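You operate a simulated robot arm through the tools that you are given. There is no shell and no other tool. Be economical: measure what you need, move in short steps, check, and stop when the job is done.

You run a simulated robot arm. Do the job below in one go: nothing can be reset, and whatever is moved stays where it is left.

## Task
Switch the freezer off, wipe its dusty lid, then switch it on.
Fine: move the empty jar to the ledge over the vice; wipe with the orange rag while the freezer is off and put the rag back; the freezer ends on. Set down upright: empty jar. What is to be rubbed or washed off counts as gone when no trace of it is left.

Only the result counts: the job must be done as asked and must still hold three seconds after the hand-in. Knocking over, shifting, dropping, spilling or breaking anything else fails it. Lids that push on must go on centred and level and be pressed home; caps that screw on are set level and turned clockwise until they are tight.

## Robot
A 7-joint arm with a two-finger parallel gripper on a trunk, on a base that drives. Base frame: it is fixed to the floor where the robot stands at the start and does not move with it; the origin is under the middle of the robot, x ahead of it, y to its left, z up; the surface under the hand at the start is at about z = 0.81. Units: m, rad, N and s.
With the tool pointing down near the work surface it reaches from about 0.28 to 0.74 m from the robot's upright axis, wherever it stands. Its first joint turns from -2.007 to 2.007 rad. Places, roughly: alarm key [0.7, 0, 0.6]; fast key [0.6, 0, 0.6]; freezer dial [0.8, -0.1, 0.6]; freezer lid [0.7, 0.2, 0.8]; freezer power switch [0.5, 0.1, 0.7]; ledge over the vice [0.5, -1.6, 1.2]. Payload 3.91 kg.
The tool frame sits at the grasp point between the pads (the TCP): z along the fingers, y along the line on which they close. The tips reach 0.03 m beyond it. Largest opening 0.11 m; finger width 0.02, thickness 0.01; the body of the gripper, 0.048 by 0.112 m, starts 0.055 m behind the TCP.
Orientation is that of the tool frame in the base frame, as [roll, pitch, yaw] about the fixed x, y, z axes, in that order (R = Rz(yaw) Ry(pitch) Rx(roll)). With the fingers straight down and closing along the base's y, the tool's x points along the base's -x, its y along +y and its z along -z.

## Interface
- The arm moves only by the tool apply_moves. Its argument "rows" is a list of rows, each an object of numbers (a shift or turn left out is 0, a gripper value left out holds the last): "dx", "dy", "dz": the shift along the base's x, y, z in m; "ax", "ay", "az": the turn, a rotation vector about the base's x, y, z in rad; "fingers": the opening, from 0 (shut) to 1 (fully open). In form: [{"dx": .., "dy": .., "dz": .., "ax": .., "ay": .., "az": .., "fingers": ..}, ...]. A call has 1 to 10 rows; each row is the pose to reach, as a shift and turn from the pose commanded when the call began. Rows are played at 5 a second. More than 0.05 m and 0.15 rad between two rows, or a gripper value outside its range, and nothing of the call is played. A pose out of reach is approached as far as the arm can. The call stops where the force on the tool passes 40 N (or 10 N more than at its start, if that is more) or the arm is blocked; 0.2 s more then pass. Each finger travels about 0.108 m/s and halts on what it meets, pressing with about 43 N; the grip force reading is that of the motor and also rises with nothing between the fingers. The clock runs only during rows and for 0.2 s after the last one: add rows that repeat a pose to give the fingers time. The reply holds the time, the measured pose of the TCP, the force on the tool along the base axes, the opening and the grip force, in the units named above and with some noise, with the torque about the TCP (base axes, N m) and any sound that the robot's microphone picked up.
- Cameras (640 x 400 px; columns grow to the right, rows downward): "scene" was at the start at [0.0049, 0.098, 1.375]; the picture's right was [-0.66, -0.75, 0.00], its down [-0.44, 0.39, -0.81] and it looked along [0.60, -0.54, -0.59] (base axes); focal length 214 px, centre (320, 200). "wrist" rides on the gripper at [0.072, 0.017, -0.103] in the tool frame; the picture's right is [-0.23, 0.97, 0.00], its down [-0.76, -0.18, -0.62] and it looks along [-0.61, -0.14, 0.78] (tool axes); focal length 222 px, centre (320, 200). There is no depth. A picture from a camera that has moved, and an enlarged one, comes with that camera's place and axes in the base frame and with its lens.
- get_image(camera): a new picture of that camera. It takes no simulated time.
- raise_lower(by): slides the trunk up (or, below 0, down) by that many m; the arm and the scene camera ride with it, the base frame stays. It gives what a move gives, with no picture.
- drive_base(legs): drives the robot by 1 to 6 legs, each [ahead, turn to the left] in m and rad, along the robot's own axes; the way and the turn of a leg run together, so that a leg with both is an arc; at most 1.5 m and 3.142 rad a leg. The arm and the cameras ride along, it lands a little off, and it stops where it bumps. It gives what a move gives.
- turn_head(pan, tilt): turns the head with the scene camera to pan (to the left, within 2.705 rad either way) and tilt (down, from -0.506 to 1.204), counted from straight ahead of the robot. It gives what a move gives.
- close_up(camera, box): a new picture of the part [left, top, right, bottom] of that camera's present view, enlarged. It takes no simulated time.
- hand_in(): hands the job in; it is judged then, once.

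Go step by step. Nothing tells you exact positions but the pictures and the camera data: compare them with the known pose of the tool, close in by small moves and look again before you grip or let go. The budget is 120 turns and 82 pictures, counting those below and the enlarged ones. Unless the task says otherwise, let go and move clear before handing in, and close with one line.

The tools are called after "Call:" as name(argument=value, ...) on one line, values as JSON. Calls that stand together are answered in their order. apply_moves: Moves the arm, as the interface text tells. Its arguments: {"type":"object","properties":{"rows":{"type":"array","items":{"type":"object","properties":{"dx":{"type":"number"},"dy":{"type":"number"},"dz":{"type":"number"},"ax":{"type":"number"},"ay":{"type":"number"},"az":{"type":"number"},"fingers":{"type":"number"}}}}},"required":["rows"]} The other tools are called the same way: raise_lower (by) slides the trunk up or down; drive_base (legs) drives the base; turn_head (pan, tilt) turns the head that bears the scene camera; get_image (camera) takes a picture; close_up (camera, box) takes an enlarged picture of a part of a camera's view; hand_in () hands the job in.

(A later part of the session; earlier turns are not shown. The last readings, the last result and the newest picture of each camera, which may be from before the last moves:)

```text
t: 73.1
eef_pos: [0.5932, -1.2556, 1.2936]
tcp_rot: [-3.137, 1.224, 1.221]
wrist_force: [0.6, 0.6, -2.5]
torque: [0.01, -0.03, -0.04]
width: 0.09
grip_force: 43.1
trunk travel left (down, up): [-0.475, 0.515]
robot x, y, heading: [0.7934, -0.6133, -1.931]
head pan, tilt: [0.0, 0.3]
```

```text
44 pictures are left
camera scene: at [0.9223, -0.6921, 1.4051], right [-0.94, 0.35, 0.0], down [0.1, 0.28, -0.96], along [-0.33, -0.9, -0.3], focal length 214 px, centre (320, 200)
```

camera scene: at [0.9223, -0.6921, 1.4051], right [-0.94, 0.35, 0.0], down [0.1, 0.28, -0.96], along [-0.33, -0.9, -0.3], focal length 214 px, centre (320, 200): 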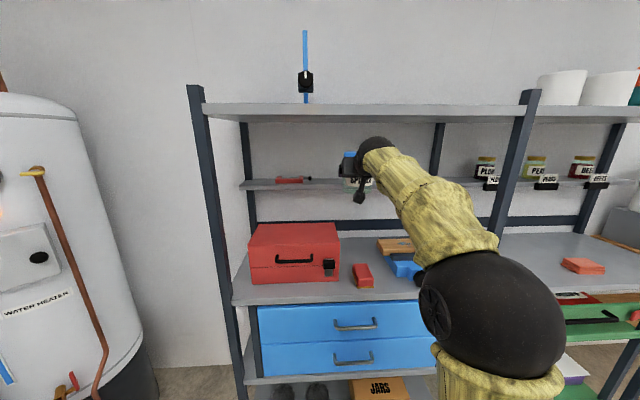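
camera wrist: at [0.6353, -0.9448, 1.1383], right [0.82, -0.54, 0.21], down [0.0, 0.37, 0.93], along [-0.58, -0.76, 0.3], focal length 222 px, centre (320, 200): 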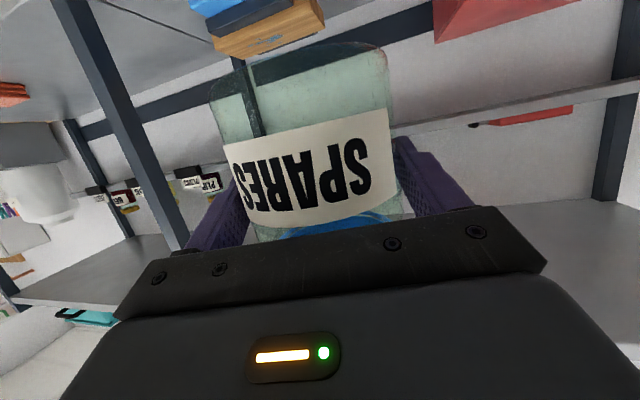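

Call:
drive_base(legs=[[0.19, 0]])

Call:
get_image(camera="scene")

Call:
get_image(camera="wrist")

```text
t: 74.8
eef_pos: [0.5261, -1.4334, 1.2929]
tcp_rot: [-3.138, 1.224, 1.222]
wrist_force: [-1.6, -0.1, -2.2]
torque: [0.03, 0.0, 0.01]
width: 0.0899
grip_force: 43.0
trunk travel left (down, up): [-0.475, 0.515]
robot x, y, heading: [0.7255, -0.7837, -1.924]
head pan, tilt: [0.0, 0.3]
```

```text
43 pictures are left
camera scene: at [0.8562, -0.8697, 1.405], right [-0.94, 0.35, 0.0], down [0.1, 0.28, -0.95], along [-0.33, -0.89, -0.3], focal length 214 px, centre (320, 200)
```

scene: 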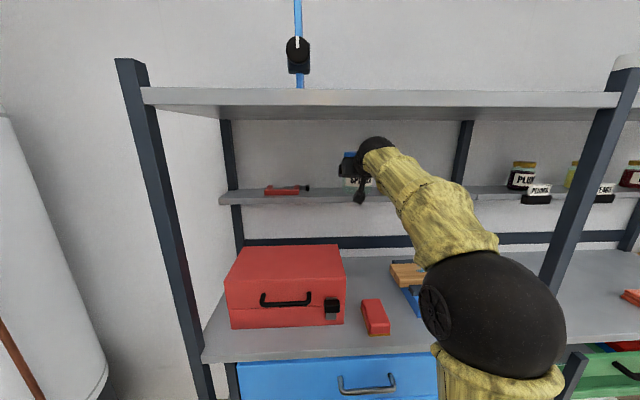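

```text
42 pictures are left
camera wrist: at [0.584, -1.3246, 1.2599], right [0.89, -0.41, 0.21], down [-0.05, 0.37, 0.93], along [-0.46, -0.83, 0.3], focal length 222 px, centre (320, 200)
```

wrist: 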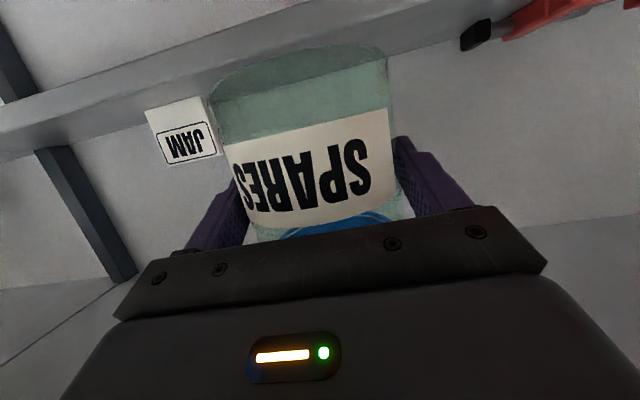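

Call:
close_up(camera="wrist", box=[0, 0, 320, 200])

Call:
close_up(camera="scene", box=[210, 110, 450, 260])

```text
2.00 times, centred on (160, 100) of wrist
camera zoom: at [0.584, -1.3246, 1.2599], right [0.89, -0.41, 0.21], down [-0.05, 0.37, 0.93], along [-0.46, -0.83, 0.3], focal length 444 px, centre (640, 400)
```

zoom: 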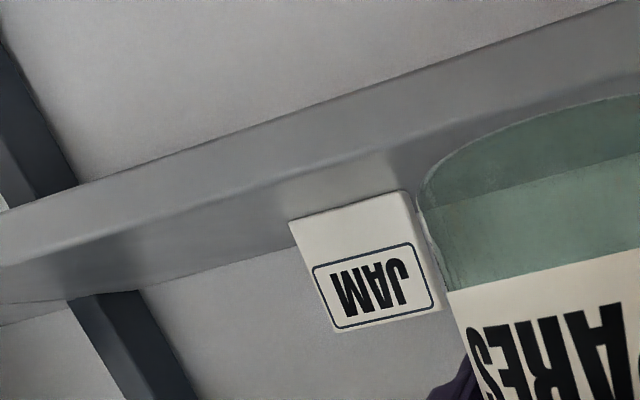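

```text
2.67 times, centred on (330, 185) of scene
camera zoom: at [0.8562, -0.8697, 1.405], right [-0.94, 0.35, 0.0], down [0.1, 0.28, -0.95], along [-0.33, -0.89, -0.3], focal length 572 px, centre (293, 240)
```

zoom: 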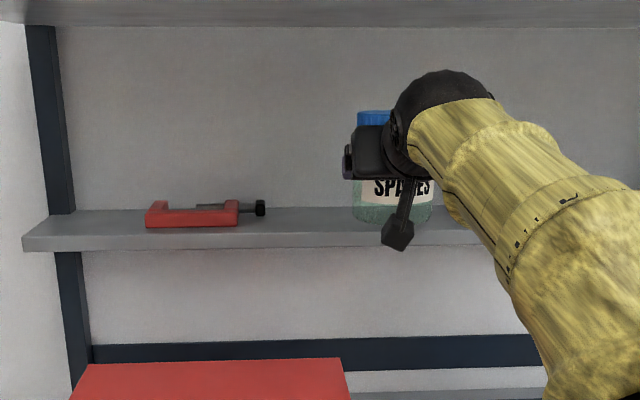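

The ledge is about 13 cm deep and the jar is clear of both neighbours. I'll move in about 12 cm over the ledge and correct the slight tilt.

Call:
apply_moves(rows=[{"dx": -0.01, "dy": -0.028, "ax": -0.019, "ay": 0.007}, {"dx": -0.02, "dy": -0.055, "ax": -0.019, "ay": 0.007}, {"dx": -0.03, "dy": -0.083, "ax": -0.019, "ay": 0.007}, {"dx": -0.0406, "dy": -0.11, "ax": -0.019, "ay": 0.007}, {"dx": -0.0406, "dy": -0.11, "ax": -0.019, "ay": 0.007}])

Call:
get_image(camera="wrist")

Call:
close_up(camera="scene", box=[210, 110, 450, 260])

```text
t: 76.0
eef_pos: [0.4859, -1.5367, 1.2835]
tcp_rot: [-3.134, 1.241, 1.223]
wrist_force: [-0.3, -1.7, -3.5]
torque: [0.01, -0.01, 0.01]
width: 0.09
grip_force: 43.0
out of reach, approached as far as the arm can: row 4, 5
trunk travel left (down, up): [-0.475, 0.515]
robot x, y, heading: [0.7244, -0.787, -1.919]
head pan, tilt: [0.0, 0.3]
```

```text
39 pictures are left
camera wrist: at [0.5442, -1.4289, 1.2479], right [0.89, -0.41, 0.21], down [-0.05, 0.38, 0.92], along [-0.46, -0.83, 0.32], focal length 222 px, centre (320, 200)
```

wrist: 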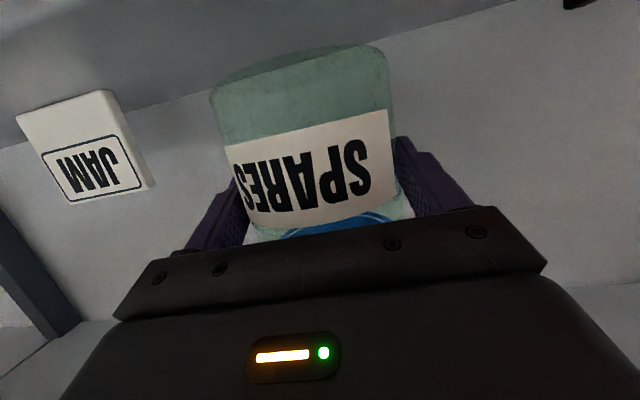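

```text
2.67 times, centred on (330, 185) of scene
camera zoom: at [0.8561, -0.8702, 1.405], right [-0.94, 0.35, 0.0], down [0.1, 0.28, -0.95], along [-0.33, -0.89, -0.3], focal length 572 px, centre (293, 240)
```

zoom: 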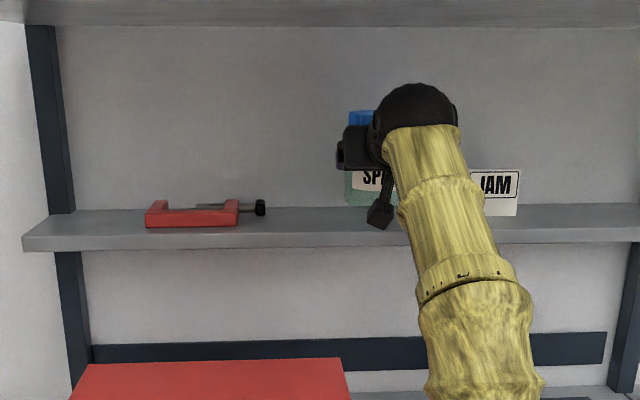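

Call:
apply_moves(rows=[{"dz": -0.01}, {"dz": -0.016}, {"dz": -0.02}])

Call:
close_up(camera="scene", box=[290, 130, 418, 210])

```text
t: 76.8
eef_pos: [0.4869, -1.5347, 1.2653]
tcp_rot: [-3.137, 1.244, 1.221]
wrist_force: [-0.2, 0.2, -3.1]
torque: [0.04, 0.0, -0.03]
width: 0.0898
grip_force: 42.9
trunk travel left (down, up): [-0.475, 0.515]
robot x, y, heading: [0.727, -0.7875, -1.927]
head pan, tilt: [0.0, 0.3]
```

```text
5.00 times, centred on (354, 170) of scene
camera zoom: at [0.8563, -0.8695, 1.4051], right [-0.94, 0.35, 0.0], down [0.1, 0.28, -0.96], along [-0.33, -0.89, -0.3], focal length 1072 px, centre (150, 350)
```

zoom: 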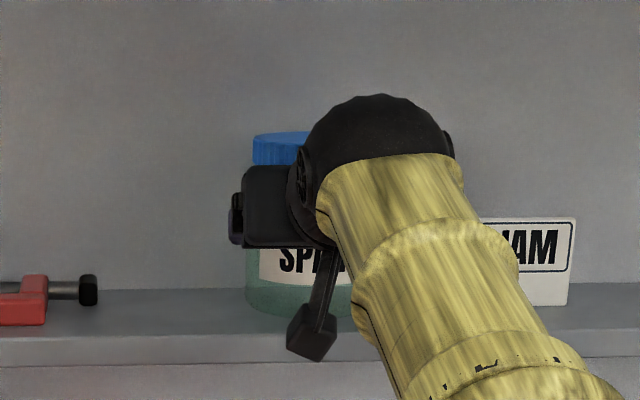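

Call:
apply_moves(rows=[{"dz": -0.003}, {"dz": -0.006}, {"dz": -0.009}])

```text
t: 77.6
eef_pos: [0.4872, -1.5328, 1.262]
tcp_rot: [-3.138, 1.251, 1.22]
wrist_force: [-1.7, -4.7, 14.6]
torque: [-0.01, -0.14, -0.03]
width: 0.09
grip_force: 43.3
trunk travel left (down, up): [-0.475, 0.515]
robot x, y, heading: [0.7269, -0.7846, -1.925]
head pan, tilt: [0.0, 0.3]
```

The jar touches the ledge. I'll ease the load and open.

Call:
apply_moves(rows=[{"dz": 0.003}, {"dz": 0.004}])

Call:
apply_moves(rows=[{"fingers": 0.86}, {"fingers": 0.92}, {"fingers": 1.0}, {"fingers": 1.0}])

Call:
get_image(camera="wrist")

```text
t: 78.2
eef_pos: [0.4874, -1.5337, 1.2607]
tcp_rot: [-3.14, 1.245, 1.218]
wrist_force: [-0.9, 2.1, 7.4]
torque: [-0.1, -0.26, 0.06]
width: 0.0897
grip_force: 42.4
trunk travel left (down, up): [-0.475, 0.515]
robot x, y, heading: [0.7238, -0.7874, -1.928]
head pan, tilt: [0.0, 0.3]
```

```text
t: 79.2
eef_pos: [0.4887, -1.5356, 1.2601]
tcp_rot: [-3.137, 1.242, 1.223]
wrist_force: [0.5, -0.7, 0.6]
torque: [0.03, -0.01, 0.02]
width: 0.1101
grip_force: 0.0
trunk travel left (down, up): [-0.475, 0.515]
robot x, y, heading: [0.7269, -0.7886, -1.924]
head pan, tilt: [0.0, 0.3]
```

```text
36 pictures are left
camera wrist: at [0.5456, -1.4273, 1.2246], right [0.89, -0.41, 0.21], down [-0.05, 0.39, 0.92], along [-0.46, -0.83, 0.32], focal length 222 px, centre (320, 200)
```

wrist: 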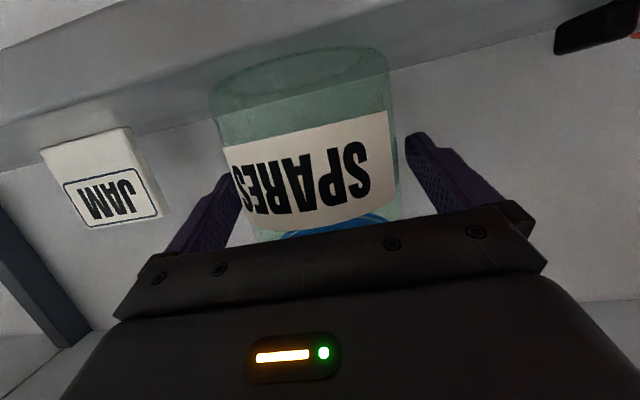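

The jar stands on the ledge, so I'll back straight out.

Call:
apply_moves(rows=[{"dx": 0.01, "dy": 0.028}, {"dx": 0.02, "dy": 0.056}, {"dx": 0.035, "dy": 0.094}, {"dx": 0.052, "dy": 0.14}, {"dx": 0.069, "dy": 0.187}, {"dx": 0.08, "dy": 0.215}])

Call:
get_image(camera="wrist")

Call:
close_up(camera="scene", box=[270, 120, 430, 220])

```text
t: 80.6
eef_pos: [0.5678, -1.3186, 1.2603]
tcp_rot: [-3.139, 1.244, 1.22]
wrist_force: [-0.4, 1.1, 0.2]
torque: [-0.02, 0.0, -0.02]
width: 0.11
grip_force: 0.0
trunk travel left (down, up): [-0.475, 0.515]
robot x, y, heading: [0.7247, -0.7881, -1.924]
head pan, tilt: [0.0, 0.3]
```

```text
35 pictures are left
camera wrist: at [0.6257, -1.2104, 1.2249], right [0.89, -0.41, 0.21], down [-0.05, 0.39, 0.92], along [-0.46, -0.83, 0.32], focal length 222 px, centre (320, 200)
```

wrist: 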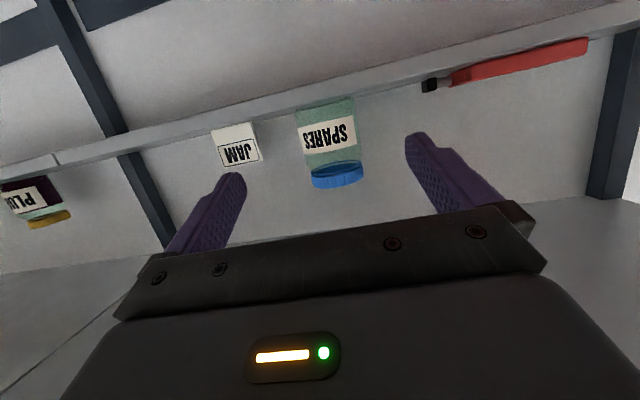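

```text
4.00 times, centred on (350, 170) of scene
camera zoom: at [0.8566, -0.8685, 1.4051], right [-0.94, 0.35, 0.0], down [0.1, 0.28, -0.96], along [-0.33, -0.9, -0.3], focal length 858 px, centre (200, 320)
```

zoom: 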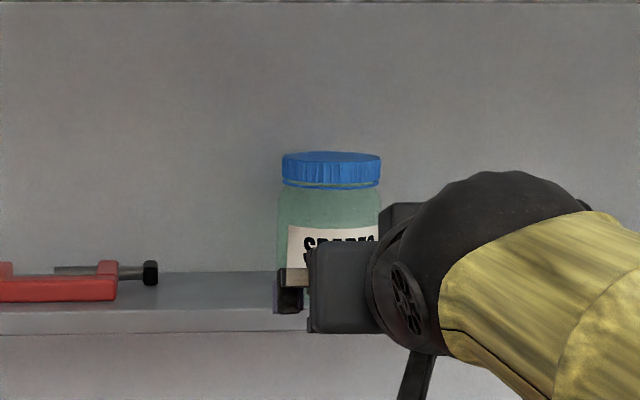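

The jar is upright on the ledge between the clamp and the JAM sign. Next I'll back off, point the tool down and drive along the rack to the rag, which I put at about (−0.32, −1.01, 0.9).

Call:
drive_base(legs=[[-0.2, 0]])

Call:
apply_moves(rows=[{"ax": 0.13, "ay": -0.047, "dx": 0.006, "dy": 0.016}, {"ax": 0.26, "ay": -0.0945, "dx": 0.012, "dy": 0.03}, {"ax": 0.39, "ay": -0.142, "dx": 0.018, "dy": 0.047}, {"ax": 0.52, "ay": -0.189, "dx": 0.024, "dy": 0.063}, {"ax": 0.65, "ay": -0.236, "dx": 0.03, "dy": 0.08}, {"ax": 0.78, "ay": -0.284, "dx": 0.035, "dy": 0.094}, {"ax": 0.91, "ay": -0.331, "dx": 0.04, "dy": 0.11}, {"ax": 1.04, "ay": -0.378, "dx": 0.045, "dy": 0.125}, {"ax": 1.169, "ay": -0.4254, "dx": 0.052, "dy": 0.141}, {"ax": 1.169, "ay": -0.4254, "dx": 0.052, "dy": 0.141}])

Call:
drive_base(legs=[[0, -1.57], [0.9, 0], [0, 1.57]])

Call:
turn_head(pan=0.0, tilt=0.6)

Call:
get_image(camera="scene")

```text
t: 82.4
eef_pos: [0.6405, -1.1295, 1.2623]
tcp_rot: [-3.136, 1.245, 1.222]
wrist_force: [0.6, -0.2, -0.6]
torque: [0.0, 0.01, -0.02]
width: 0.1101
grip_force: 0.0
trunk travel left (down, up): [-0.475, 0.515]
robot x, y, heading: [0.7947, -0.5974, -1.926]
head pan, tilt: [0.0, 0.3]
```

```text
t: 84.6
eef_pos: [0.6937, -0.9829, 1.2346]
tcp_rot: [-3.141, 0.002, 1.222]
wrist_force: [0.2, 0.3, -0.6]
torque: [-0.03, -0.02, 0.0]
width: 0.1101
grip_force: 0.1
out of reach, approached as far as the arm can: row 9, 10
trunk travel left (down, up): [-0.475, 0.515]
robot x, y, heading: [0.7996, -0.5971, -1.923]
head pan, tilt: [0.0, 0.3]
```

```text
t: 101.2
eef_pos: [-0.1467, -0.697, 1.2343]
tcp_rot: [-3.139, 0.001, 1.26]
wrist_force: [-0.2, -0.9, 0.8]
torque: [0.03, 0.01, -0.03]
width: 0.1103
grip_force: 0.1
trunk travel left (down, up): [-0.475, 0.515]
robot x, y, heading: [-0.0559, -0.3041, -1.887]
head pan, tilt: [0.0, 0.3]
```

```text
t: 102.0
eef_pos: [-0.1466, -0.6967, 1.2362]
tcp_rot: [-3.139, 0.003, 1.261]
wrist_force: [1.2, 0.1, 0.1]
torque: [0.0, 0.01, 0.01]
width: 0.11
grip_force: 0.2
trunk travel left (down, up): [-0.475, 0.515]
robot x, y, heading: [-0.0549, -0.3073, -1.886]
head pan, tilt: [0.0, 0.6]
```

```text
33 pictures are left
camera scene: at [0.0789, -0.378, 1.3777], right [-0.95, 0.31, 0.0], down [0.18, 0.54, -0.83], along [-0.26, -0.78, -0.56], focal length 214 px, centre (320, 200)
```

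scene: 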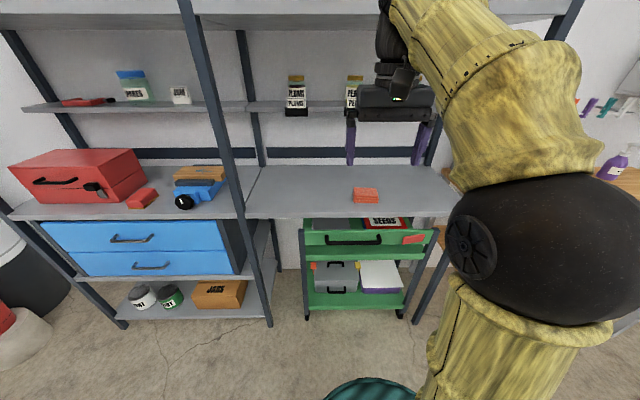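

Call:
close_up(camera="scene", box=[326, 170, 406, 220])

```text
8.00 times, centred on (366, 195) of scene
camera zoom: at [0.0789, -0.378, 1.3777], right [-0.95, 0.31, 0.0], down [0.18, 0.54, -0.83], along [-0.26, -0.78, -0.56], focal length 1716 px, centre (-48, 240)
```

zoom: 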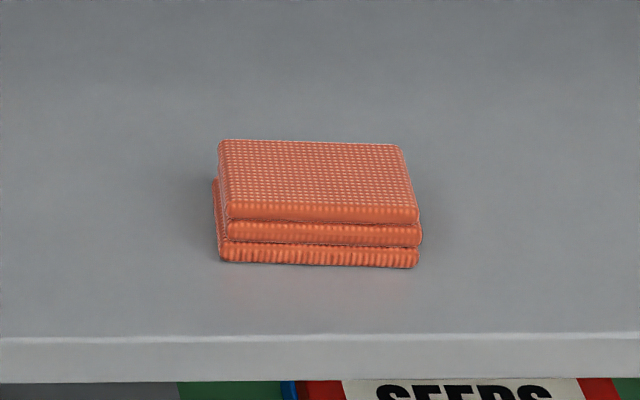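

The rag is a folded block of about 10 × 7 × 3 cm. I'll drive closer and turn the hand a quarter turn so it closes across the 7 cm side.

Call:
drive_base(legs=[[0.19, 0]])

Call:
apply_moves(rows=[{"az": 0.14, "dz": -0.02}, {"az": 0.28, "dz": -0.04}, {"az": 0.42, "dz": -0.06}, {"az": 0.56, "dz": -0.08}, {"az": 0.7, "dz": -0.1}, {"az": 0.84, "dz": -0.12}, {"az": 0.98, "dz": -0.14}, {"az": 1.12, "dz": -0.16}, {"az": 1.26, "dz": -0.18}, {"az": 1.4, "dz": -0.18}])

Call:
apply_moves(rows=[{"az": 0.1}, {"az": 0.185}, {"az": 0.185}])

Call:
get_image(camera="wrist")

Call:
get_image(camera="scene")

```text
t: 103.7
eef_pos: [-0.2037, -0.8758, 1.2356]
tcp_rot: [-3.139, 0.003, 1.26]
wrist_force: [0.1, 0.1, 0.4]
torque: [0.0, -0.01, 0.02]
width: 0.1102
grip_force: 0.0
trunk travel left (down, up): [-0.475, 0.515]
robot x, y, heading: [-0.1165, -0.4868, -1.887]
head pan, tilt: [0.0, 0.6]
```

```text
t: 105.9
eef_pos: [-0.2038, -0.8752, 1.0553]
tcp_rot: [-3.138, 0.002, 2.663]
wrist_force: [-0.2, 0.2, -0.4]
torque: [-0.01, -0.01, 0.0]
width: 0.1105
grip_force: 0.1
trunk travel left (down, up): [-0.475, 0.515]
robot x, y, heading: [-0.1152, -0.4828, -1.885]
head pan, tilt: [0.0, 0.6]
```

```text
t: 106.7
eef_pos: [-0.2032, -0.875, 1.0541]
tcp_rot: [-3.139, 0.003, 2.847]
wrist_force: [0.4, 0.6, 0.6]
torque: [0.02, -0.01, 0.01]
width: 0.1101
grip_force: 0.1
trunk travel left (down, up): [-0.475, 0.515]
robot x, y, heading: [-0.1132, -0.4852, -1.885]
head pan, tilt: [0.0, 0.6]
```

```text
31 pictures are left
camera wrist: at [-0.2681, -0.8365, 1.1579], right [0.5, 0.87, 0.0], down [0.68, -0.39, 0.63], along [0.54, -0.31, -0.78], focal length 222 px, centre (320, 200)
```

wrist: 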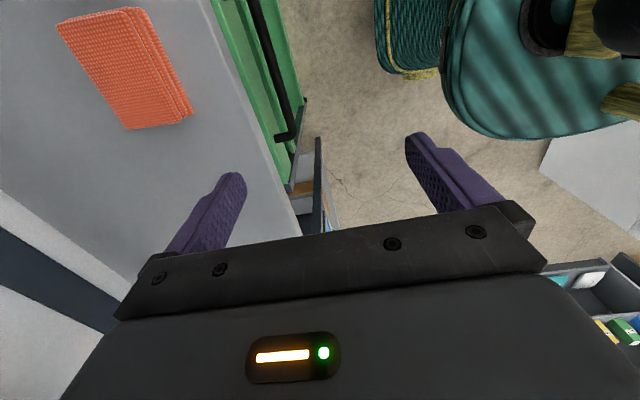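

```text
30 pictures are left
camera scene: at [0.0207, -0.556, 1.3776], right [-0.95, 0.31, 0.0], down [0.18, 0.54, -0.82], along [-0.26, -0.78, -0.57], focal length 214 px, centre (320, 200)
```

scene: 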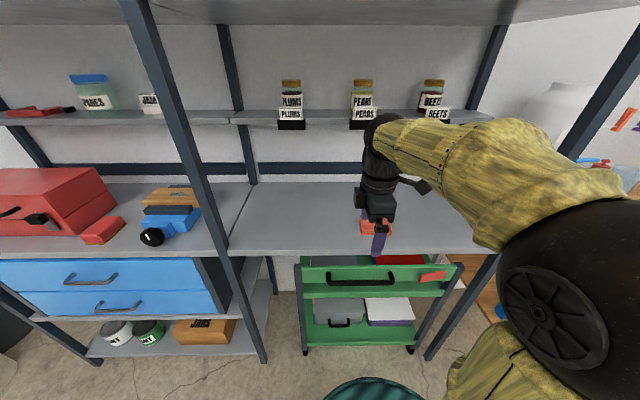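

Call:
apply_moves(rows=[{"dx": -0.026, "dy": -0.03, "az": -0.02}, {"dx": -0.053, "dy": -0.06, "az": -0.04}, {"dx": -0.079, "dy": -0.09, "az": -0.06}, {"dx": -0.106, "dy": -0.12, "az": -0.08}, {"dx": -0.132, "dy": -0.152, "az": -0.08}, {"dx": -0.132, "dy": -0.152, "dz": -0.04, "az": -0.08}, {"dx": -0.132, "dy": -0.152, "dz": -0.08, "az": -0.08}])

Call:
get_image(camera="wrist")

Call:
close_up(camera="scene", box=[310, 150, 470, 250])

```text
t: 108.3
eef_pos: [-0.3375, -1.0271, 0.9772]
tcp_rot: [-3.138, 0.001, 2.766]
wrist_force: [-0.1, -0.8, 0.5]
torque: [0.01, 0.01, 0.02]
width: 0.1101
grip_force: 0.0
trunk travel left (down, up): [-0.475, 0.515]
robot x, y, heading: [-0.1114, -0.4857, -1.892]
head pan, tilt: [0.0, 0.6]
```

```text
29 pictures are left
camera wrist: at [-0.3987, -0.9845, 1.0806], right [0.57, 0.82, 0.0], down [0.64, -0.44, 0.63], along [0.51, -0.36, -0.78], focal length 222 px, centre (320, 200)
```

wrist: 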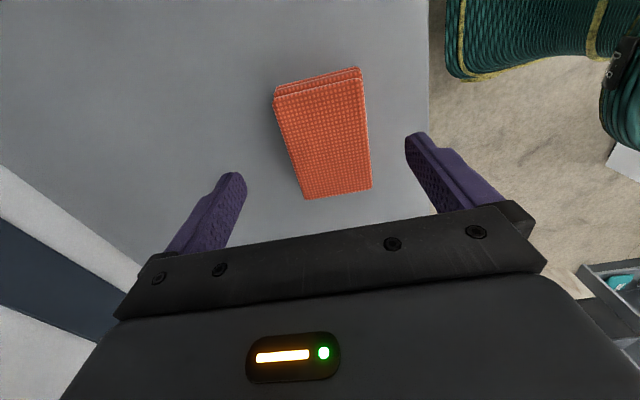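

```text
4.00 times, centred on (390, 200) of scene
camera zoom: at [0.0207, -0.556, 1.3776], right [-0.95, 0.31, 0.0], down [0.18, 0.54, -0.82], along [-0.26, -0.78, -0.57], focal length 858 px, centre (40, 200)
```

zoom: 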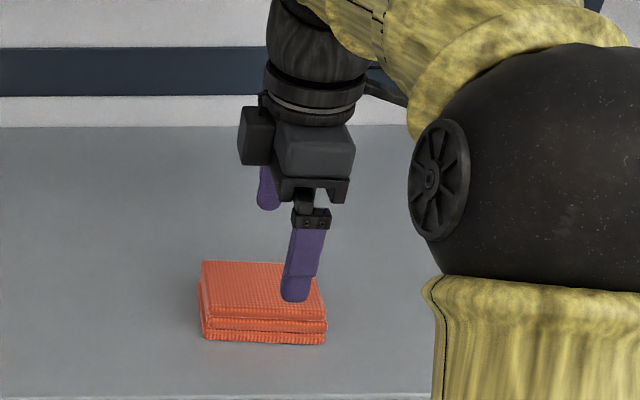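

Call:
apply_moves(rows=[{"dx": 0.006, "dy": 0.001, "az": -0.04}, {"dx": 0.006, "dy": 0.001, "dz": -0.03, "az": -0.04}, {"dx": 0.006, "dy": 0.001, "dz": -0.06, "az": -0.04}, {"dx": 0.006, "dy": 0.001, "dz": -0.062, "az": -0.04}])

Call:
get_image(camera="wrist")

Call:
close_up(camera="scene", box=[334, 180, 430, 240])

```text
t: 109.3
eef_pos: [-0.3303, -1.0281, 0.9139]
tcp_rot: [-3.14, 0.002, 2.725]
wrist_force: [0.1, 0.5, -0.2]
torque: [0.0, 0.01, 0.03]
width: 0.11
grip_force: 0.0
trunk travel left (down, up): [-0.475, 0.515]
robot x, y, heading: [-0.1168, -0.4848, -1.885]
head pan, tilt: [0.0, 0.6]
```

```text
27 pictures are left
camera wrist: at [-0.3892, -0.9824, 1.0164], right [0.6, 0.8, 0.0], down [0.62, -0.47, 0.63], along [0.5, -0.38, -0.78], focal length 222 px, centre (320, 200)
```

wrist: 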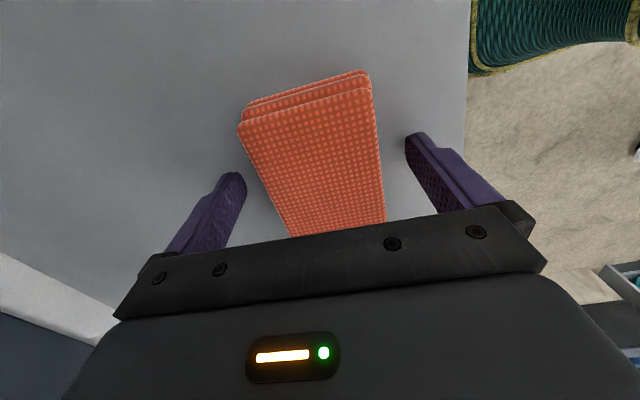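

```text
6.67 times, centred on (382, 210) of scene
camera zoom: at [0.0206, -0.5561, 1.3776], right [-0.95, 0.31, 0.0], down [0.18, 0.54, -0.82], along [-0.26, -0.78, -0.57], focal length 1430 px, centre (-93, 133)
```

zoom: 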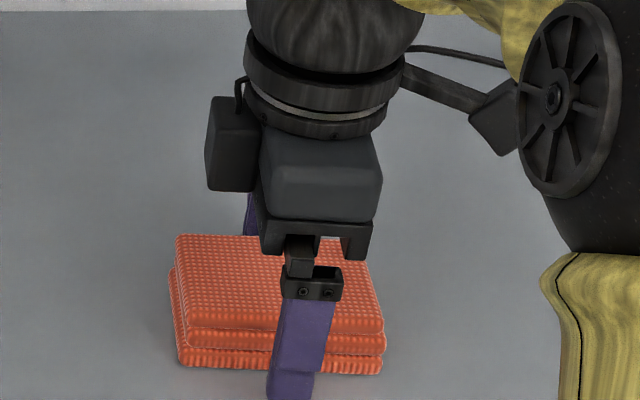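

Call:
apply_moves(rows=[{"dz": -0.002}, {"dz": -0.004}, {"dz": -0.006}])

```text
t: 110.1
eef_pos: [-0.3303, -1.0253, 0.9115]
tcp_rot: [-3.134, 0.002, 2.726]
wrist_force: [-0.6, -2.5, 23.1]
torque: [1.3, -0.41, 0.02]
width: 0.1088
grip_force: 0.0
trunk travel left (down, up): [-0.475, 0.515]
robot x, y, heading: [-0.1174, -0.4865, -1.885]
head pan, tilt: [0.0, 0.6]
```

The fingertips touch the shelf at about 0.882. I'll lift 8 mm off it and grip the rag.

Call:
apply_moves(rows=[{"dz": 0.006}, {"dz": 0.01}, {"dz": 0.01, "fingers": 0.8}, {"dz": 0.01, "fingers": 0.6}, {"dz": 0.01, "fingers": 0.4}, {"dz": 0.01, "fingers": 0.2}, {"dz": 0.01, "fingers": 0.0}, {"dz": 0.01, "fingers": 0.0}])

Call:
apply_moves(rows=[{"dz": 0.02}, {"dz": 0.05}, {"dz": 0.08}])

Call:
get_image(camera="wrist")

Call:
close_up(camera="scene", box=[310, 150, 470, 250])

```text
t: 111.9
eef_pos: [-0.3298, -1.0266, 0.9178]
tcp_rot: [-3.14, 0.001, 2.726]
wrist_force: [-0.2, -0.3, -0.2]
torque: [0.03, 0.0, 0.0]
width: 0.0694
grip_force: 43.3
trunk travel left (down, up): [-0.475, 0.515]
robot x, y, heading: [-0.116, -0.4823, -1.885]
head pan, tilt: [0.0, 0.6]
```

```text
t: 112.7
eef_pos: [-0.3296, -1.0255, 0.9954]
tcp_rot: [-3.14, 0.0, 2.725]
wrist_force: [-0.7, -0.5, -0.3]
torque: [0.03, -0.01, 0.01]
width: 0.0692
grip_force: 42.9
trunk travel left (down, up): [-0.475, 0.515]
robot x, y, heading: [-0.1165, -0.4846, -1.886]
head pan, tilt: [0.0, 0.6]
```

```text
25 pictures are left
camera wrist: at [-0.3889, -0.9803, 1.0982], right [0.6, 0.8, 0.0], down [0.62, -0.47, 0.63], along [0.5, -0.38, -0.78], focal length 222 px, centre (320, 200)
```

wrist: 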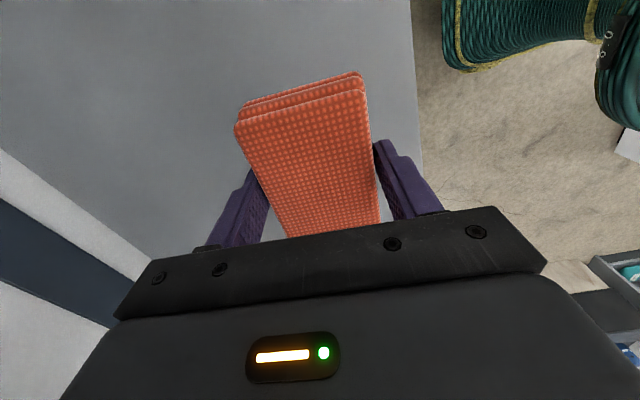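

```text
4.00 times, centred on (390, 200) of scene
camera zoom: at [0.0207, -0.556, 1.3776], right [-0.95, 0.31, 0.0], down [0.18, 0.54, -0.82], along [-0.26, -0.78, -0.57], focal length 858 px, centre (40, 200)
```

zoom: 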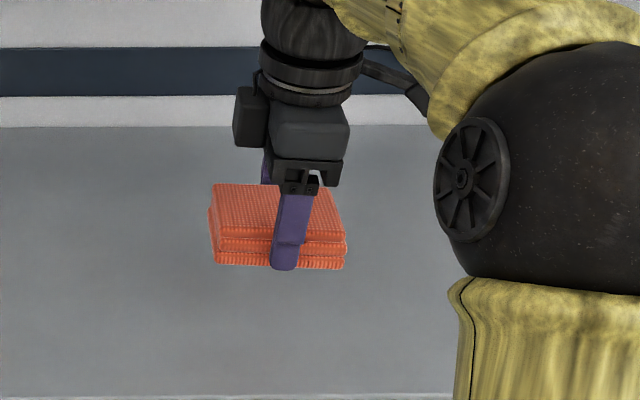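

The rag is held. I'll draw it back out of the rack and drive to the freezer's front.

Call:
apply_moves(rows=[{"dx": 0.013, "dy": 0.035, "dz": 0.02}, {"dx": 0.026, "dy": 0.07, "dz": 0.04}, {"dx": 0.04, "dy": 0.105, "dz": 0.06}, {"dx": 0.05, "dy": 0.135, "dz": 0.08}])

Call:
drive_base(legs=[[-0.19, 0], [0, 1.626], [0.76, 0], [0, 1.55]])

Call:
turn_head(pan=0.0, tilt=0.9)

Call:
get_image(camera="scene")

```text
t: 113.7
eef_pos: [-0.2799, -0.8913, 1.0762]
tcp_rot: [-3.139, 0.004, 2.725]
wrist_force: [0.3, -0.6, -1.3]
torque: [-0.01, 0.0, -0.02]
width: 0.0692
grip_force: 43.1
trunk travel left (down, up): [-0.475, 0.515]
robot x, y, heading: [-0.1151, -0.487, -1.884]
head pan, tilt: [0.0, 0.6]
```

```text
t: 130.8
eef_pos: [0.8126, -0.0862, 1.0757]
tcp_rot: [-3.141, 0.002, -0.397]
wrist_force: [-0.4, 0.3, -1.5]
torque: [0.0, -0.01, 0.0]
width: 0.0691
grip_force: 43.4
trunk travel left (down, up): [-0.475, 0.515]
robot x, y, heading: [0.6565, -0.4968, 1.275]
head pan, tilt: [0.0, 0.6]
```

```text
t: 131.6
eef_pos: [0.8136, -0.0867, 1.0761]
tcp_rot: [-3.14, 0.002, -0.396]
wrist_force: [-0.1, -0.2, -1.2]
torque: [-0.01, 0.0, -0.02]
width: 0.069
grip_force: 43.1
trunk travel left (down, up): [-0.475, 0.515]
robot x, y, heading: [0.6578, -0.4964, 1.278]
head pan, tilt: [0.0, 0.901]
```

```text
23 pictures are left
camera scene: at [0.5142, -0.4346, 1.3529], right [0.96, -0.29, 0.0], down [-0.23, -0.75, -0.62], along [0.18, 0.59, -0.78], focal length 214 px, centre (320, 200)
```

scene: 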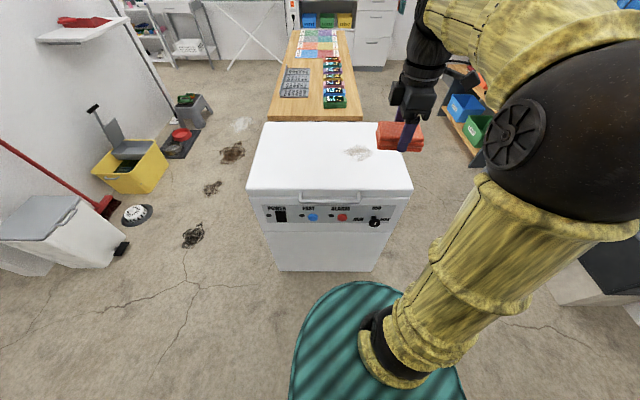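

Call:
close_up(camera="scene", box=[240, 110, 432, 230])

```text
3.33 times, centred on (336, 170) of scene
camera zoom: at [0.5142, -0.4346, 1.3529], right [0.96, -0.29, 0.0], down [-0.23, -0.75, -0.62], along [0.18, 0.59, -0.78], focal length 715 px, centre (267, 300)
```

zoom: 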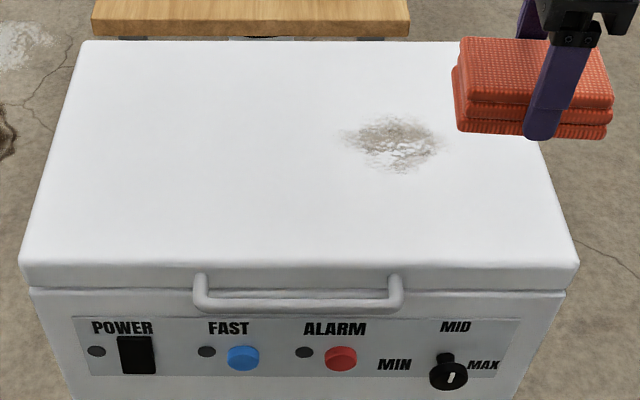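

The dust patch is centred at about (0.856, 0.167) and is some 13 × 12 cm. I'll edge 5 cm forward, hover over the patch and lower onto it.

Call:
drive_base(legs=[[0.05, 0]])

```text
t: 132.6
eef_pos: [0.8288, -0.0379, 1.0768]
tcp_rot: [-3.14, 0.001, -0.397]
wrist_force: [0.0, 0.3, -0.5]
torque: [-0.01, 0.0, -0.04]
width: 0.069
grip_force: 42.3
trunk travel left (down, up): [-0.475, 0.515]
robot x, y, heading: [0.6742, -0.4485, 1.273]
head pan, tilt: [0.0, 0.901]
```

Call:
apply_moves(rows=[{"dx": 0.007, "dy": 0.045}, {"dx": 0.014, "dy": 0.09}, {"dx": 0.02, "dy": 0.135, "dz": -0.02}, {"dx": 0.024, "dy": 0.175, "dz": -0.05}, {"dx": 0.027, "dy": 0.205, "dz": -0.09}, {"dx": 0.027, "dy": 0.205, "dz": -0.135}, {"dx": 0.027, "dy": 0.205, "dz": -0.18}, {"dx": 0.027, "dy": 0.205, "dz": -0.215}, {"dx": 0.027, "dy": 0.205, "dz": -0.225}])

Call:
close_up(camera="scene", box=[260, 90, 420, 190])

```text
refused: row 4 steps farther than a row can; nothing moved
```

```text
4.00 times, centred on (340, 140) of scene
camera zoom: at [0.5291, -0.386, 1.3528], right [0.96, -0.29, 0.0], down [-0.23, -0.75, -0.62], along [0.18, 0.59, -0.78], focal length 858 px, centre (240, 440)
```

zoom: 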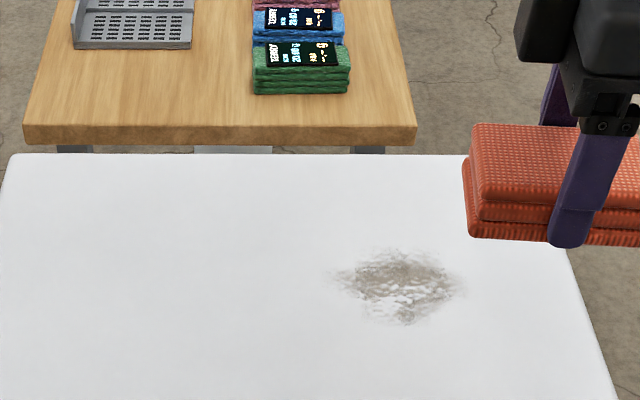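

Call:
apply_moves(rows=[{"dx": 0.007, "dy": 0.045}, {"dx": 0.014, "dy": 0.09}, {"dx": 0.02, "dy": 0.135}, {"dx": 0.026, "dy": 0.175, "dz": -0.02}, {"dx": 0.03, "dy": 0.205, "dz": -0.055}, {"dx": 0.03, "dy": 0.206, "dz": -0.1}, {"dx": 0.03, "dy": 0.206, "dz": -0.145}, {"dx": 0.03, "dy": 0.206, "dz": -0.19}, {"dx": 0.03, "dy": 0.206, "dz": -0.22}])

Call:
apply_moves(rows=[{"dz": -0.007}, {"dz": -0.013}, {"dz": -0.018}, {"dz": -0.021}])

Call:
close_up(camera="scene", box=[260, 90, 420, 190])

```text
t: 134.6
eef_pos: [0.8604, 0.1694, 0.8562]
tcp_rot: [-3.138, 0.002, -0.396]
wrist_force: [-0.1, 0.4, -0.6]
torque: [0.0, 0.0, 0.0]
width: 0.0694
grip_force: 43.1
trunk travel left (down, up): [-0.475, 0.515]
robot x, y, heading: [0.669, -0.4462, 1.274]
head pan, tilt: [0.0, 0.901]
```

```text
t: 135.5
eef_pos: [0.8595, 0.169, 0.8449]
tcp_rot: [-3.122, 0.004, -0.396]
wrist_force: [-0.3, -4.9, 15.3]
torque: [-0.63, 0.34, 0.06]
width: 0.0691
grip_force: 43.2
trunk travel left (down, up): [-0.475, 0.515]
robot x, y, heading: [0.6733, -0.4506, 1.272]
head pan, tilt: [0.0, 0.901]
stopped in row 4: the force on the tool passed its limit at 45 N (the readings are from after the stop); the commanded pose is now the measured one
```

```text
4.00 times, centred on (340, 140) of scene
camera zoom: at [0.5284, -0.3885, 1.3528], right [0.96, -0.29, 0.0], down [-0.23, -0.75, -0.62], along [0.18, 0.6, -0.78], focal length 858 px, centre (240, 440)
```

zoom: 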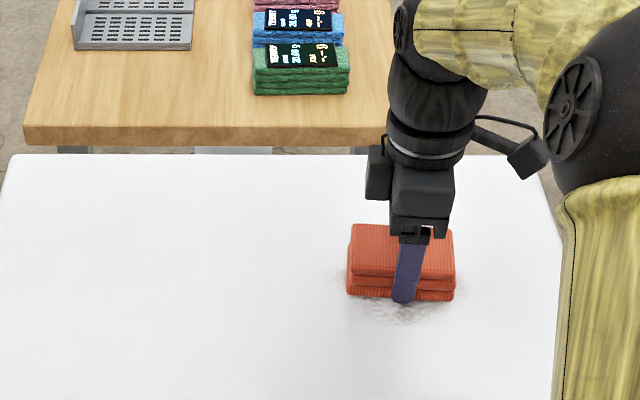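

The rag touches the lid with TCP near 0.845. I'll ease the pressure slightly and wipe in a raster.

Call:
apply_moves(rows=[{"dx": 0.043, "dy": -0.0133, "dz": 0.001, "ax": -0.0166, "ay": 0.007}, {"dx": 0, "dy": 0, "dz": 0.001, "ax": -0.0166, "ay": 0.007}, {"dx": -0.043, "dy": 0.0133, "dz": 0.001, "ax": -0.0166, "ay": 0.007}, {"dx": -0.0548, "dy": -0.0249, "dz": 0.001, "ax": -0.0166, "ay": 0.007}, {"dx": -0.0118, "dy": -0.0382, "dz": 0.001, "ax": -0.0166, "ay": 0.007}, {"dx": 0.0312, "dy": -0.0515, "dz": 0.001, "ax": -0.0166, "ay": 0.007}, {"dx": 0.043, "dy": -0.0133, "dz": 0.001, "ax": -0.0166, "ay": 0.007}, {"dx": 0.0548, "dy": 0.0249, "dz": 0.001, "ax": -0.0166, "ay": 0.007}, {"dx": 0.0118, "dy": 0.0382, "dz": 0.001, "ax": -0.0166, "ay": 0.007}, {"dx": -0.0312, "dy": 0.0515, "dz": 0.001, "ax": -0.0166, "ay": 0.007}])

Call:
close_up(camera="scene", box=[260, 90, 420, 190])

```text
t: 137.7
eef_pos: [0.8284, 0.2217, 0.8452]
tcp_rot: [3.14, 0.003, -0.398]
wrist_force: [1.0, -0.2, 12.1]
torque: [0.3, -0.5, -0.12]
width: 0.0692
grip_force: 43.1
trunk travel left (down, up): [-0.475, 0.515]
robot x, y, heading: [0.671, -0.4458, 1.271]
head pan, tilt: [0.0, 0.901]
```

```text
4.00 times, centred on (340, 140) of scene
camera zoom: at [0.5288, -0.3874, 1.3528], right [0.96, -0.29, 0.0], down [-0.23, -0.75, -0.62], along [0.18, 0.59, -0.78], focal length 858 px, centre (240, 440)
```

zoom: 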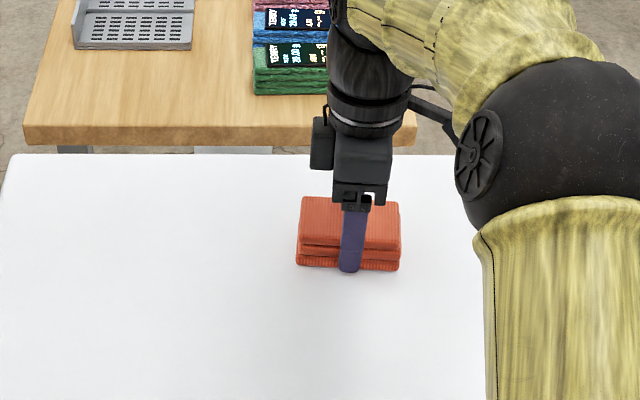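

The dust looks gone. I'll make a second, slightly wider pass to be sure, then lift.

Call:
apply_moves(rows=[{"dx": -0.0113, "dy": 0.014}, {"dx": 0.0317, "dy": 0.0007}, {"dx": 0.0747, "dy": -0.0126}, {"dx": 0.1033, "dy": -0.0215}, {"dx": 0.0915, "dy": -0.0597}, {"dx": 0.0485, "dy": -0.0464}, {"dx": 0.0055, "dy": -0.0331}, {"dx": -0.0231, "dy": -0.0242}, {"dx": -0.035, "dy": -0.0624}, {"dx": 0.008, "dy": -0.0757}])

Call:
apply_moves(rows=[{"dx": 0.043, "dy": -0.0133}, {"dx": 0.0716, "dy": -0.0222}, {"dx": 0.0627, "dy": -0.0508}, {"dx": 0.0197, "dy": -0.0375}, {"dx": -0.0232, "dy": -0.0242}, {"dx": -0.0232, "dy": -0.0242, "dz": 0.05}, {"dx": -0.0232, "dy": -0.0242, "dz": 0.1}, {"dx": -0.0232, "dy": -0.0242, "dz": 0.15}, {"dx": -0.0232, "dy": -0.0242, "dz": 0.2}, {"dx": -0.0232, "dy": -0.0242, "dz": 0.25}])

Call:
apply_moves(rows=[{"dx": 0.0, "dy": -0.045}, {"dx": 0.02, "dy": -0.085}, {"dx": 0.04, "dy": -0.125}, {"dx": 0.06, "dy": -0.165}])

Call:
close_up(camera="scene", box=[230, 100, 422, 220])

```text
t: 139.9
eef_pos: [0.8358, 0.1449, 0.8457]
tcp_rot: [3.14, 0.003, -0.398]
wrist_force: [0.1, 1.1, 15.6]
torque: [0.25, 0.13, 0.06]
width: 0.0691
grip_force: 42.9
trunk travel left (down, up): [-0.475, 0.515]
robot x, y, heading: [0.6683, -0.4486, 1.266]
head pan, tilt: [0.0, 0.901]
```

```text
t: 142.1
eef_pos: [0.8127, 0.1231, 1.0943]
tcp_rot: [3.136, 0.003, -0.395]
wrist_force: [-1.7, 0.4, -0.4]
torque: [0.0, 0.02, 0.02]
width: 0.0691
grip_force: 43.0
trunk travel left (down, up): [-0.475, 0.515]
robot x, y, heading: [0.6716, -0.4515, 1.276]
head pan, tilt: [0.0, 0.901]
```

```text
t: 143.1
eef_pos: [0.8722, -0.0435, 1.0932]
tcp_rot: [3.137, 0.002, -0.397]
wrist_force: [-0.1, 0.2, -1.0]
torque: [-0.02, 0.01, -0.01]
width: 0.069
grip_force: 42.8
trunk travel left (down, up): [-0.475, 0.515]
robot x, y, heading: [0.6693, -0.4498, 1.271]
head pan, tilt: [0.0, 0.901]
```

```text
3.33 times, centred on (326, 160) of scene
camera zoom: at [0.5289, -0.3866, 1.3529], right [0.96, -0.29, 0.0], down [-0.23, -0.75, -0.62], along [0.18, 0.59, -0.78], focal length 715 px, centre (300, 333)
```

zoom: 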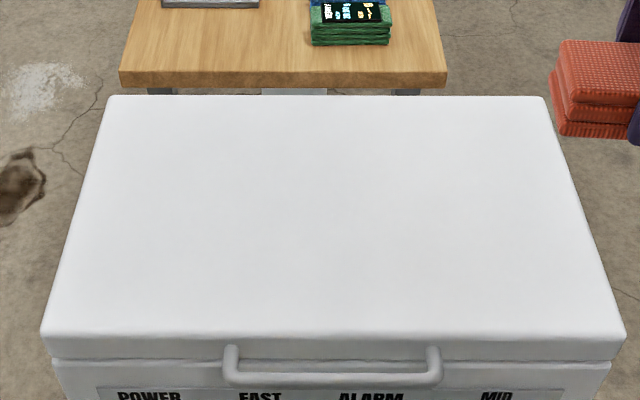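

The lid is clean. Next I'll return the rag to its place by retracing my path in reverse.

Call:
drive_base(legs=[[-0.05, 0], [0, -1.545], [-0.76, 0], [0, -1.62], [0.18, 0]])

Call:
turn_head(pan=0.0, tilt=0.6)

Call:
get_image(camera="scene")

```text
t: 161.1
eef_pos: [-0.3574, -0.8425, 1.0943]
tcp_rot: [3.139, 0.004, 2.689]
wrist_force: [-0.8, 0.1, 0.0]
torque: [-0.01, -0.02, 0.01]
width: 0.0694
grip_force: 43.1
trunk travel left (down, up): [-0.475, 0.515]
robot x, y, heading: [-0.1338, -0.4485, -1.922]
head pan, tilt: [0.0, 0.901]
```

```text
t: 161.9
eef_pos: [-0.3591, -0.8419, 1.0936]
tcp_rot: [3.139, 0.003, 2.689]
wrist_force: [-0.4, 0.6, -0.3]
torque: [-0.01, -0.01, -0.02]
width: 0.0692
grip_force: 43.0
trunk travel left (down, up): [-0.475, 0.515]
robot x, y, heading: [-0.136, -0.4474, -1.917]
head pan, tilt: [0.0, 0.6]
```

```text
17 pictures are left
camera scene: at [-0.0012, -0.5243, 1.3776], right [-0.94, 0.34, 0.0], down [0.19, 0.53, -0.82], along [-0.28, -0.78, -0.57], focal length 214 px, centre (320, 200)
```

scene: 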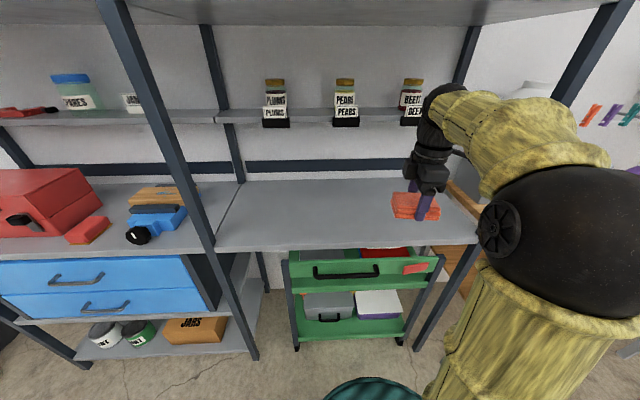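

Call:
apply_moves(rows=[{"dx": 0.015, "dy": -0.02, "dz": -0.02, "az": 0.036}, {"dx": 0.029, "dy": -0.05, "dz": -0.04, "az": 0.036}, {"dx": 0.029, "dy": -0.09, "dz": -0.06, "az": 0.036}, {"dx": 0.029, "dy": -0.13, "dz": -0.08, "az": 0.036}, {"dx": 0.029, "dy": -0.165, "dz": -0.1, "az": 0.036}, {"dx": 0.029, "dy": -0.185, "dz": -0.12, "az": 0.036}, {"dx": 0.029, "dy": -0.185, "dz": -0.145, "az": 0.036}, {"dx": 0.029, "dy": -0.185, "dz": -0.165, "az": 0.036}, {"dx": 0.029, "dy": -0.185, "dz": -0.165, "az": 0.036}])

Call:
close_up(camera="scene", box=[310, 150, 470, 250])

```text
t: 163.9
eef_pos: [-0.3299, -1.0243, 0.9283]
tcp_rot: [3.137, 0.003, 2.725]
wrist_force: [0.7, -0.6, 0.1]
torque: [-0.03, 0.01, -0.03]
width: 0.069
grip_force: 42.9
trunk travel left (down, up): [-0.475, 0.515]
robot x, y, heading: [-0.1344, -0.4498, -1.918]
head pan, tilt: [0.0, 0.6]
```

```text
4.00 times, centred on (390, 200) of scene
camera zoom: at [-0.0012, -0.5245, 1.3776], right [-0.94, 0.34, 0.0], down [0.19, 0.53, -0.82], along [-0.28, -0.78, -0.57], focal length 858 px, centre (40, 200)
```

zoom: 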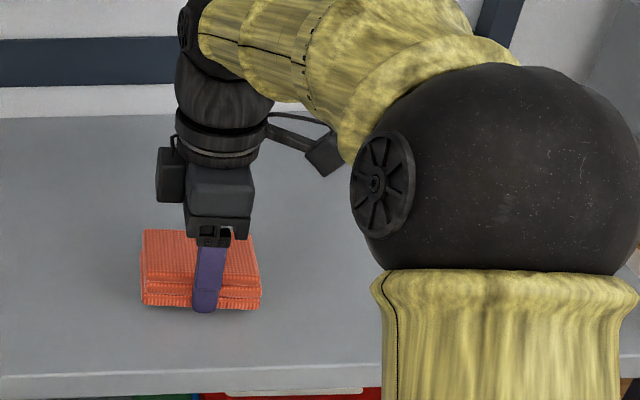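

Call:
apply_moves(rows=[{"dy": -0.002, "dz": -0.005}, {"dy": -0.002, "dz": -0.009}, {"dy": -0.002, "dz": -0.0105}])

```text
t: 164.7
eef_pos: [-0.3299, -1.028, 0.9177]
tcp_rot: [3.138, 0.001, 2.725]
wrist_force: [-0.4, -0.2, -0.5]
torque: [0.03, -0.03, -0.01]
width: 0.0691
grip_force: 42.9
trunk travel left (down, up): [-0.475, 0.515]
robot x, y, heading: [-0.1349, -0.45, -1.915]
head pan, tilt: [0.0, 0.6]
```

Call:
apply_moves(rows=[{"dz": -0.0015}, {"dz": -0.003}])

```text
t: 165.3
eef_pos: [-0.3289, -1.0297, 0.9142]
tcp_rot: [3.138, 0.002, 2.724]
wrist_force: [0.5, 1.0, -1.3]
torque: [0.0, 0.02, 0.0]
width: 0.069
grip_force: 42.6
trunk travel left (down, up): [-0.475, 0.515]
robot x, y, heading: [-0.137, -0.444, -1.918]
head pan, tilt: [0.0, 0.6]
```

Call:
apply_moves(rows=[{"dz": -0.001}, {"dz": -0.001, "fingers": 0.7}, {"dz": -0.001, "fingers": 0.8}, {"dz": -0.001, "fingers": 1.0}, {"dz": -0.001, "fingers": 1.0}, {"dz": -0.001, "fingers": 1.0}])

Call:
apply_moves(rows=[{"dz": 0.03}, {"dz": 0.07}, {"dz": 0.1, "dx": 0.01, "dy": 0.03}, {"dz": 0.13, "dx": 0.025, "dy": 0.07}, {"dz": 0.16, "dx": 0.04, "dy": 0.11}, {"dz": 0.18, "dx": 0.055, "dy": 0.15}, {"dz": 0.18, "dx": 0.07, "dy": 0.18}])

Call:
get_image(camera="scene")

```text
t: 166.7
eef_pos: [-0.3291, -1.0289, 0.9138]
tcp_rot: [3.137, 0.003, 2.725]
wrist_force: [0.2, -0.4, 0.3]
torque: [0.0, -0.01, 0.01]
width: 0.11
grip_force: 0.0
trunk travel left (down, up): [-0.475, 0.515]
robot x, y, heading: [-0.1334, -0.4445, -1.916]
head pan, tilt: [0.0, 0.6]
```

```text
refused: row 4 steps farther than a row can; nothing moved
```

```text
15 pictures are left
camera scene: at [-0.0012, -0.5243, 1.3776], right [-0.94, 0.34, 0.0], down [0.19, 0.53, -0.82], along [-0.28, -0.78, -0.57], focal length 214 px, centre (320, 200)
```

scene: 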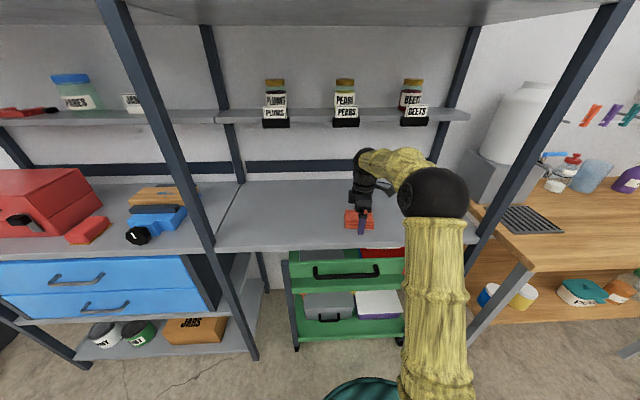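

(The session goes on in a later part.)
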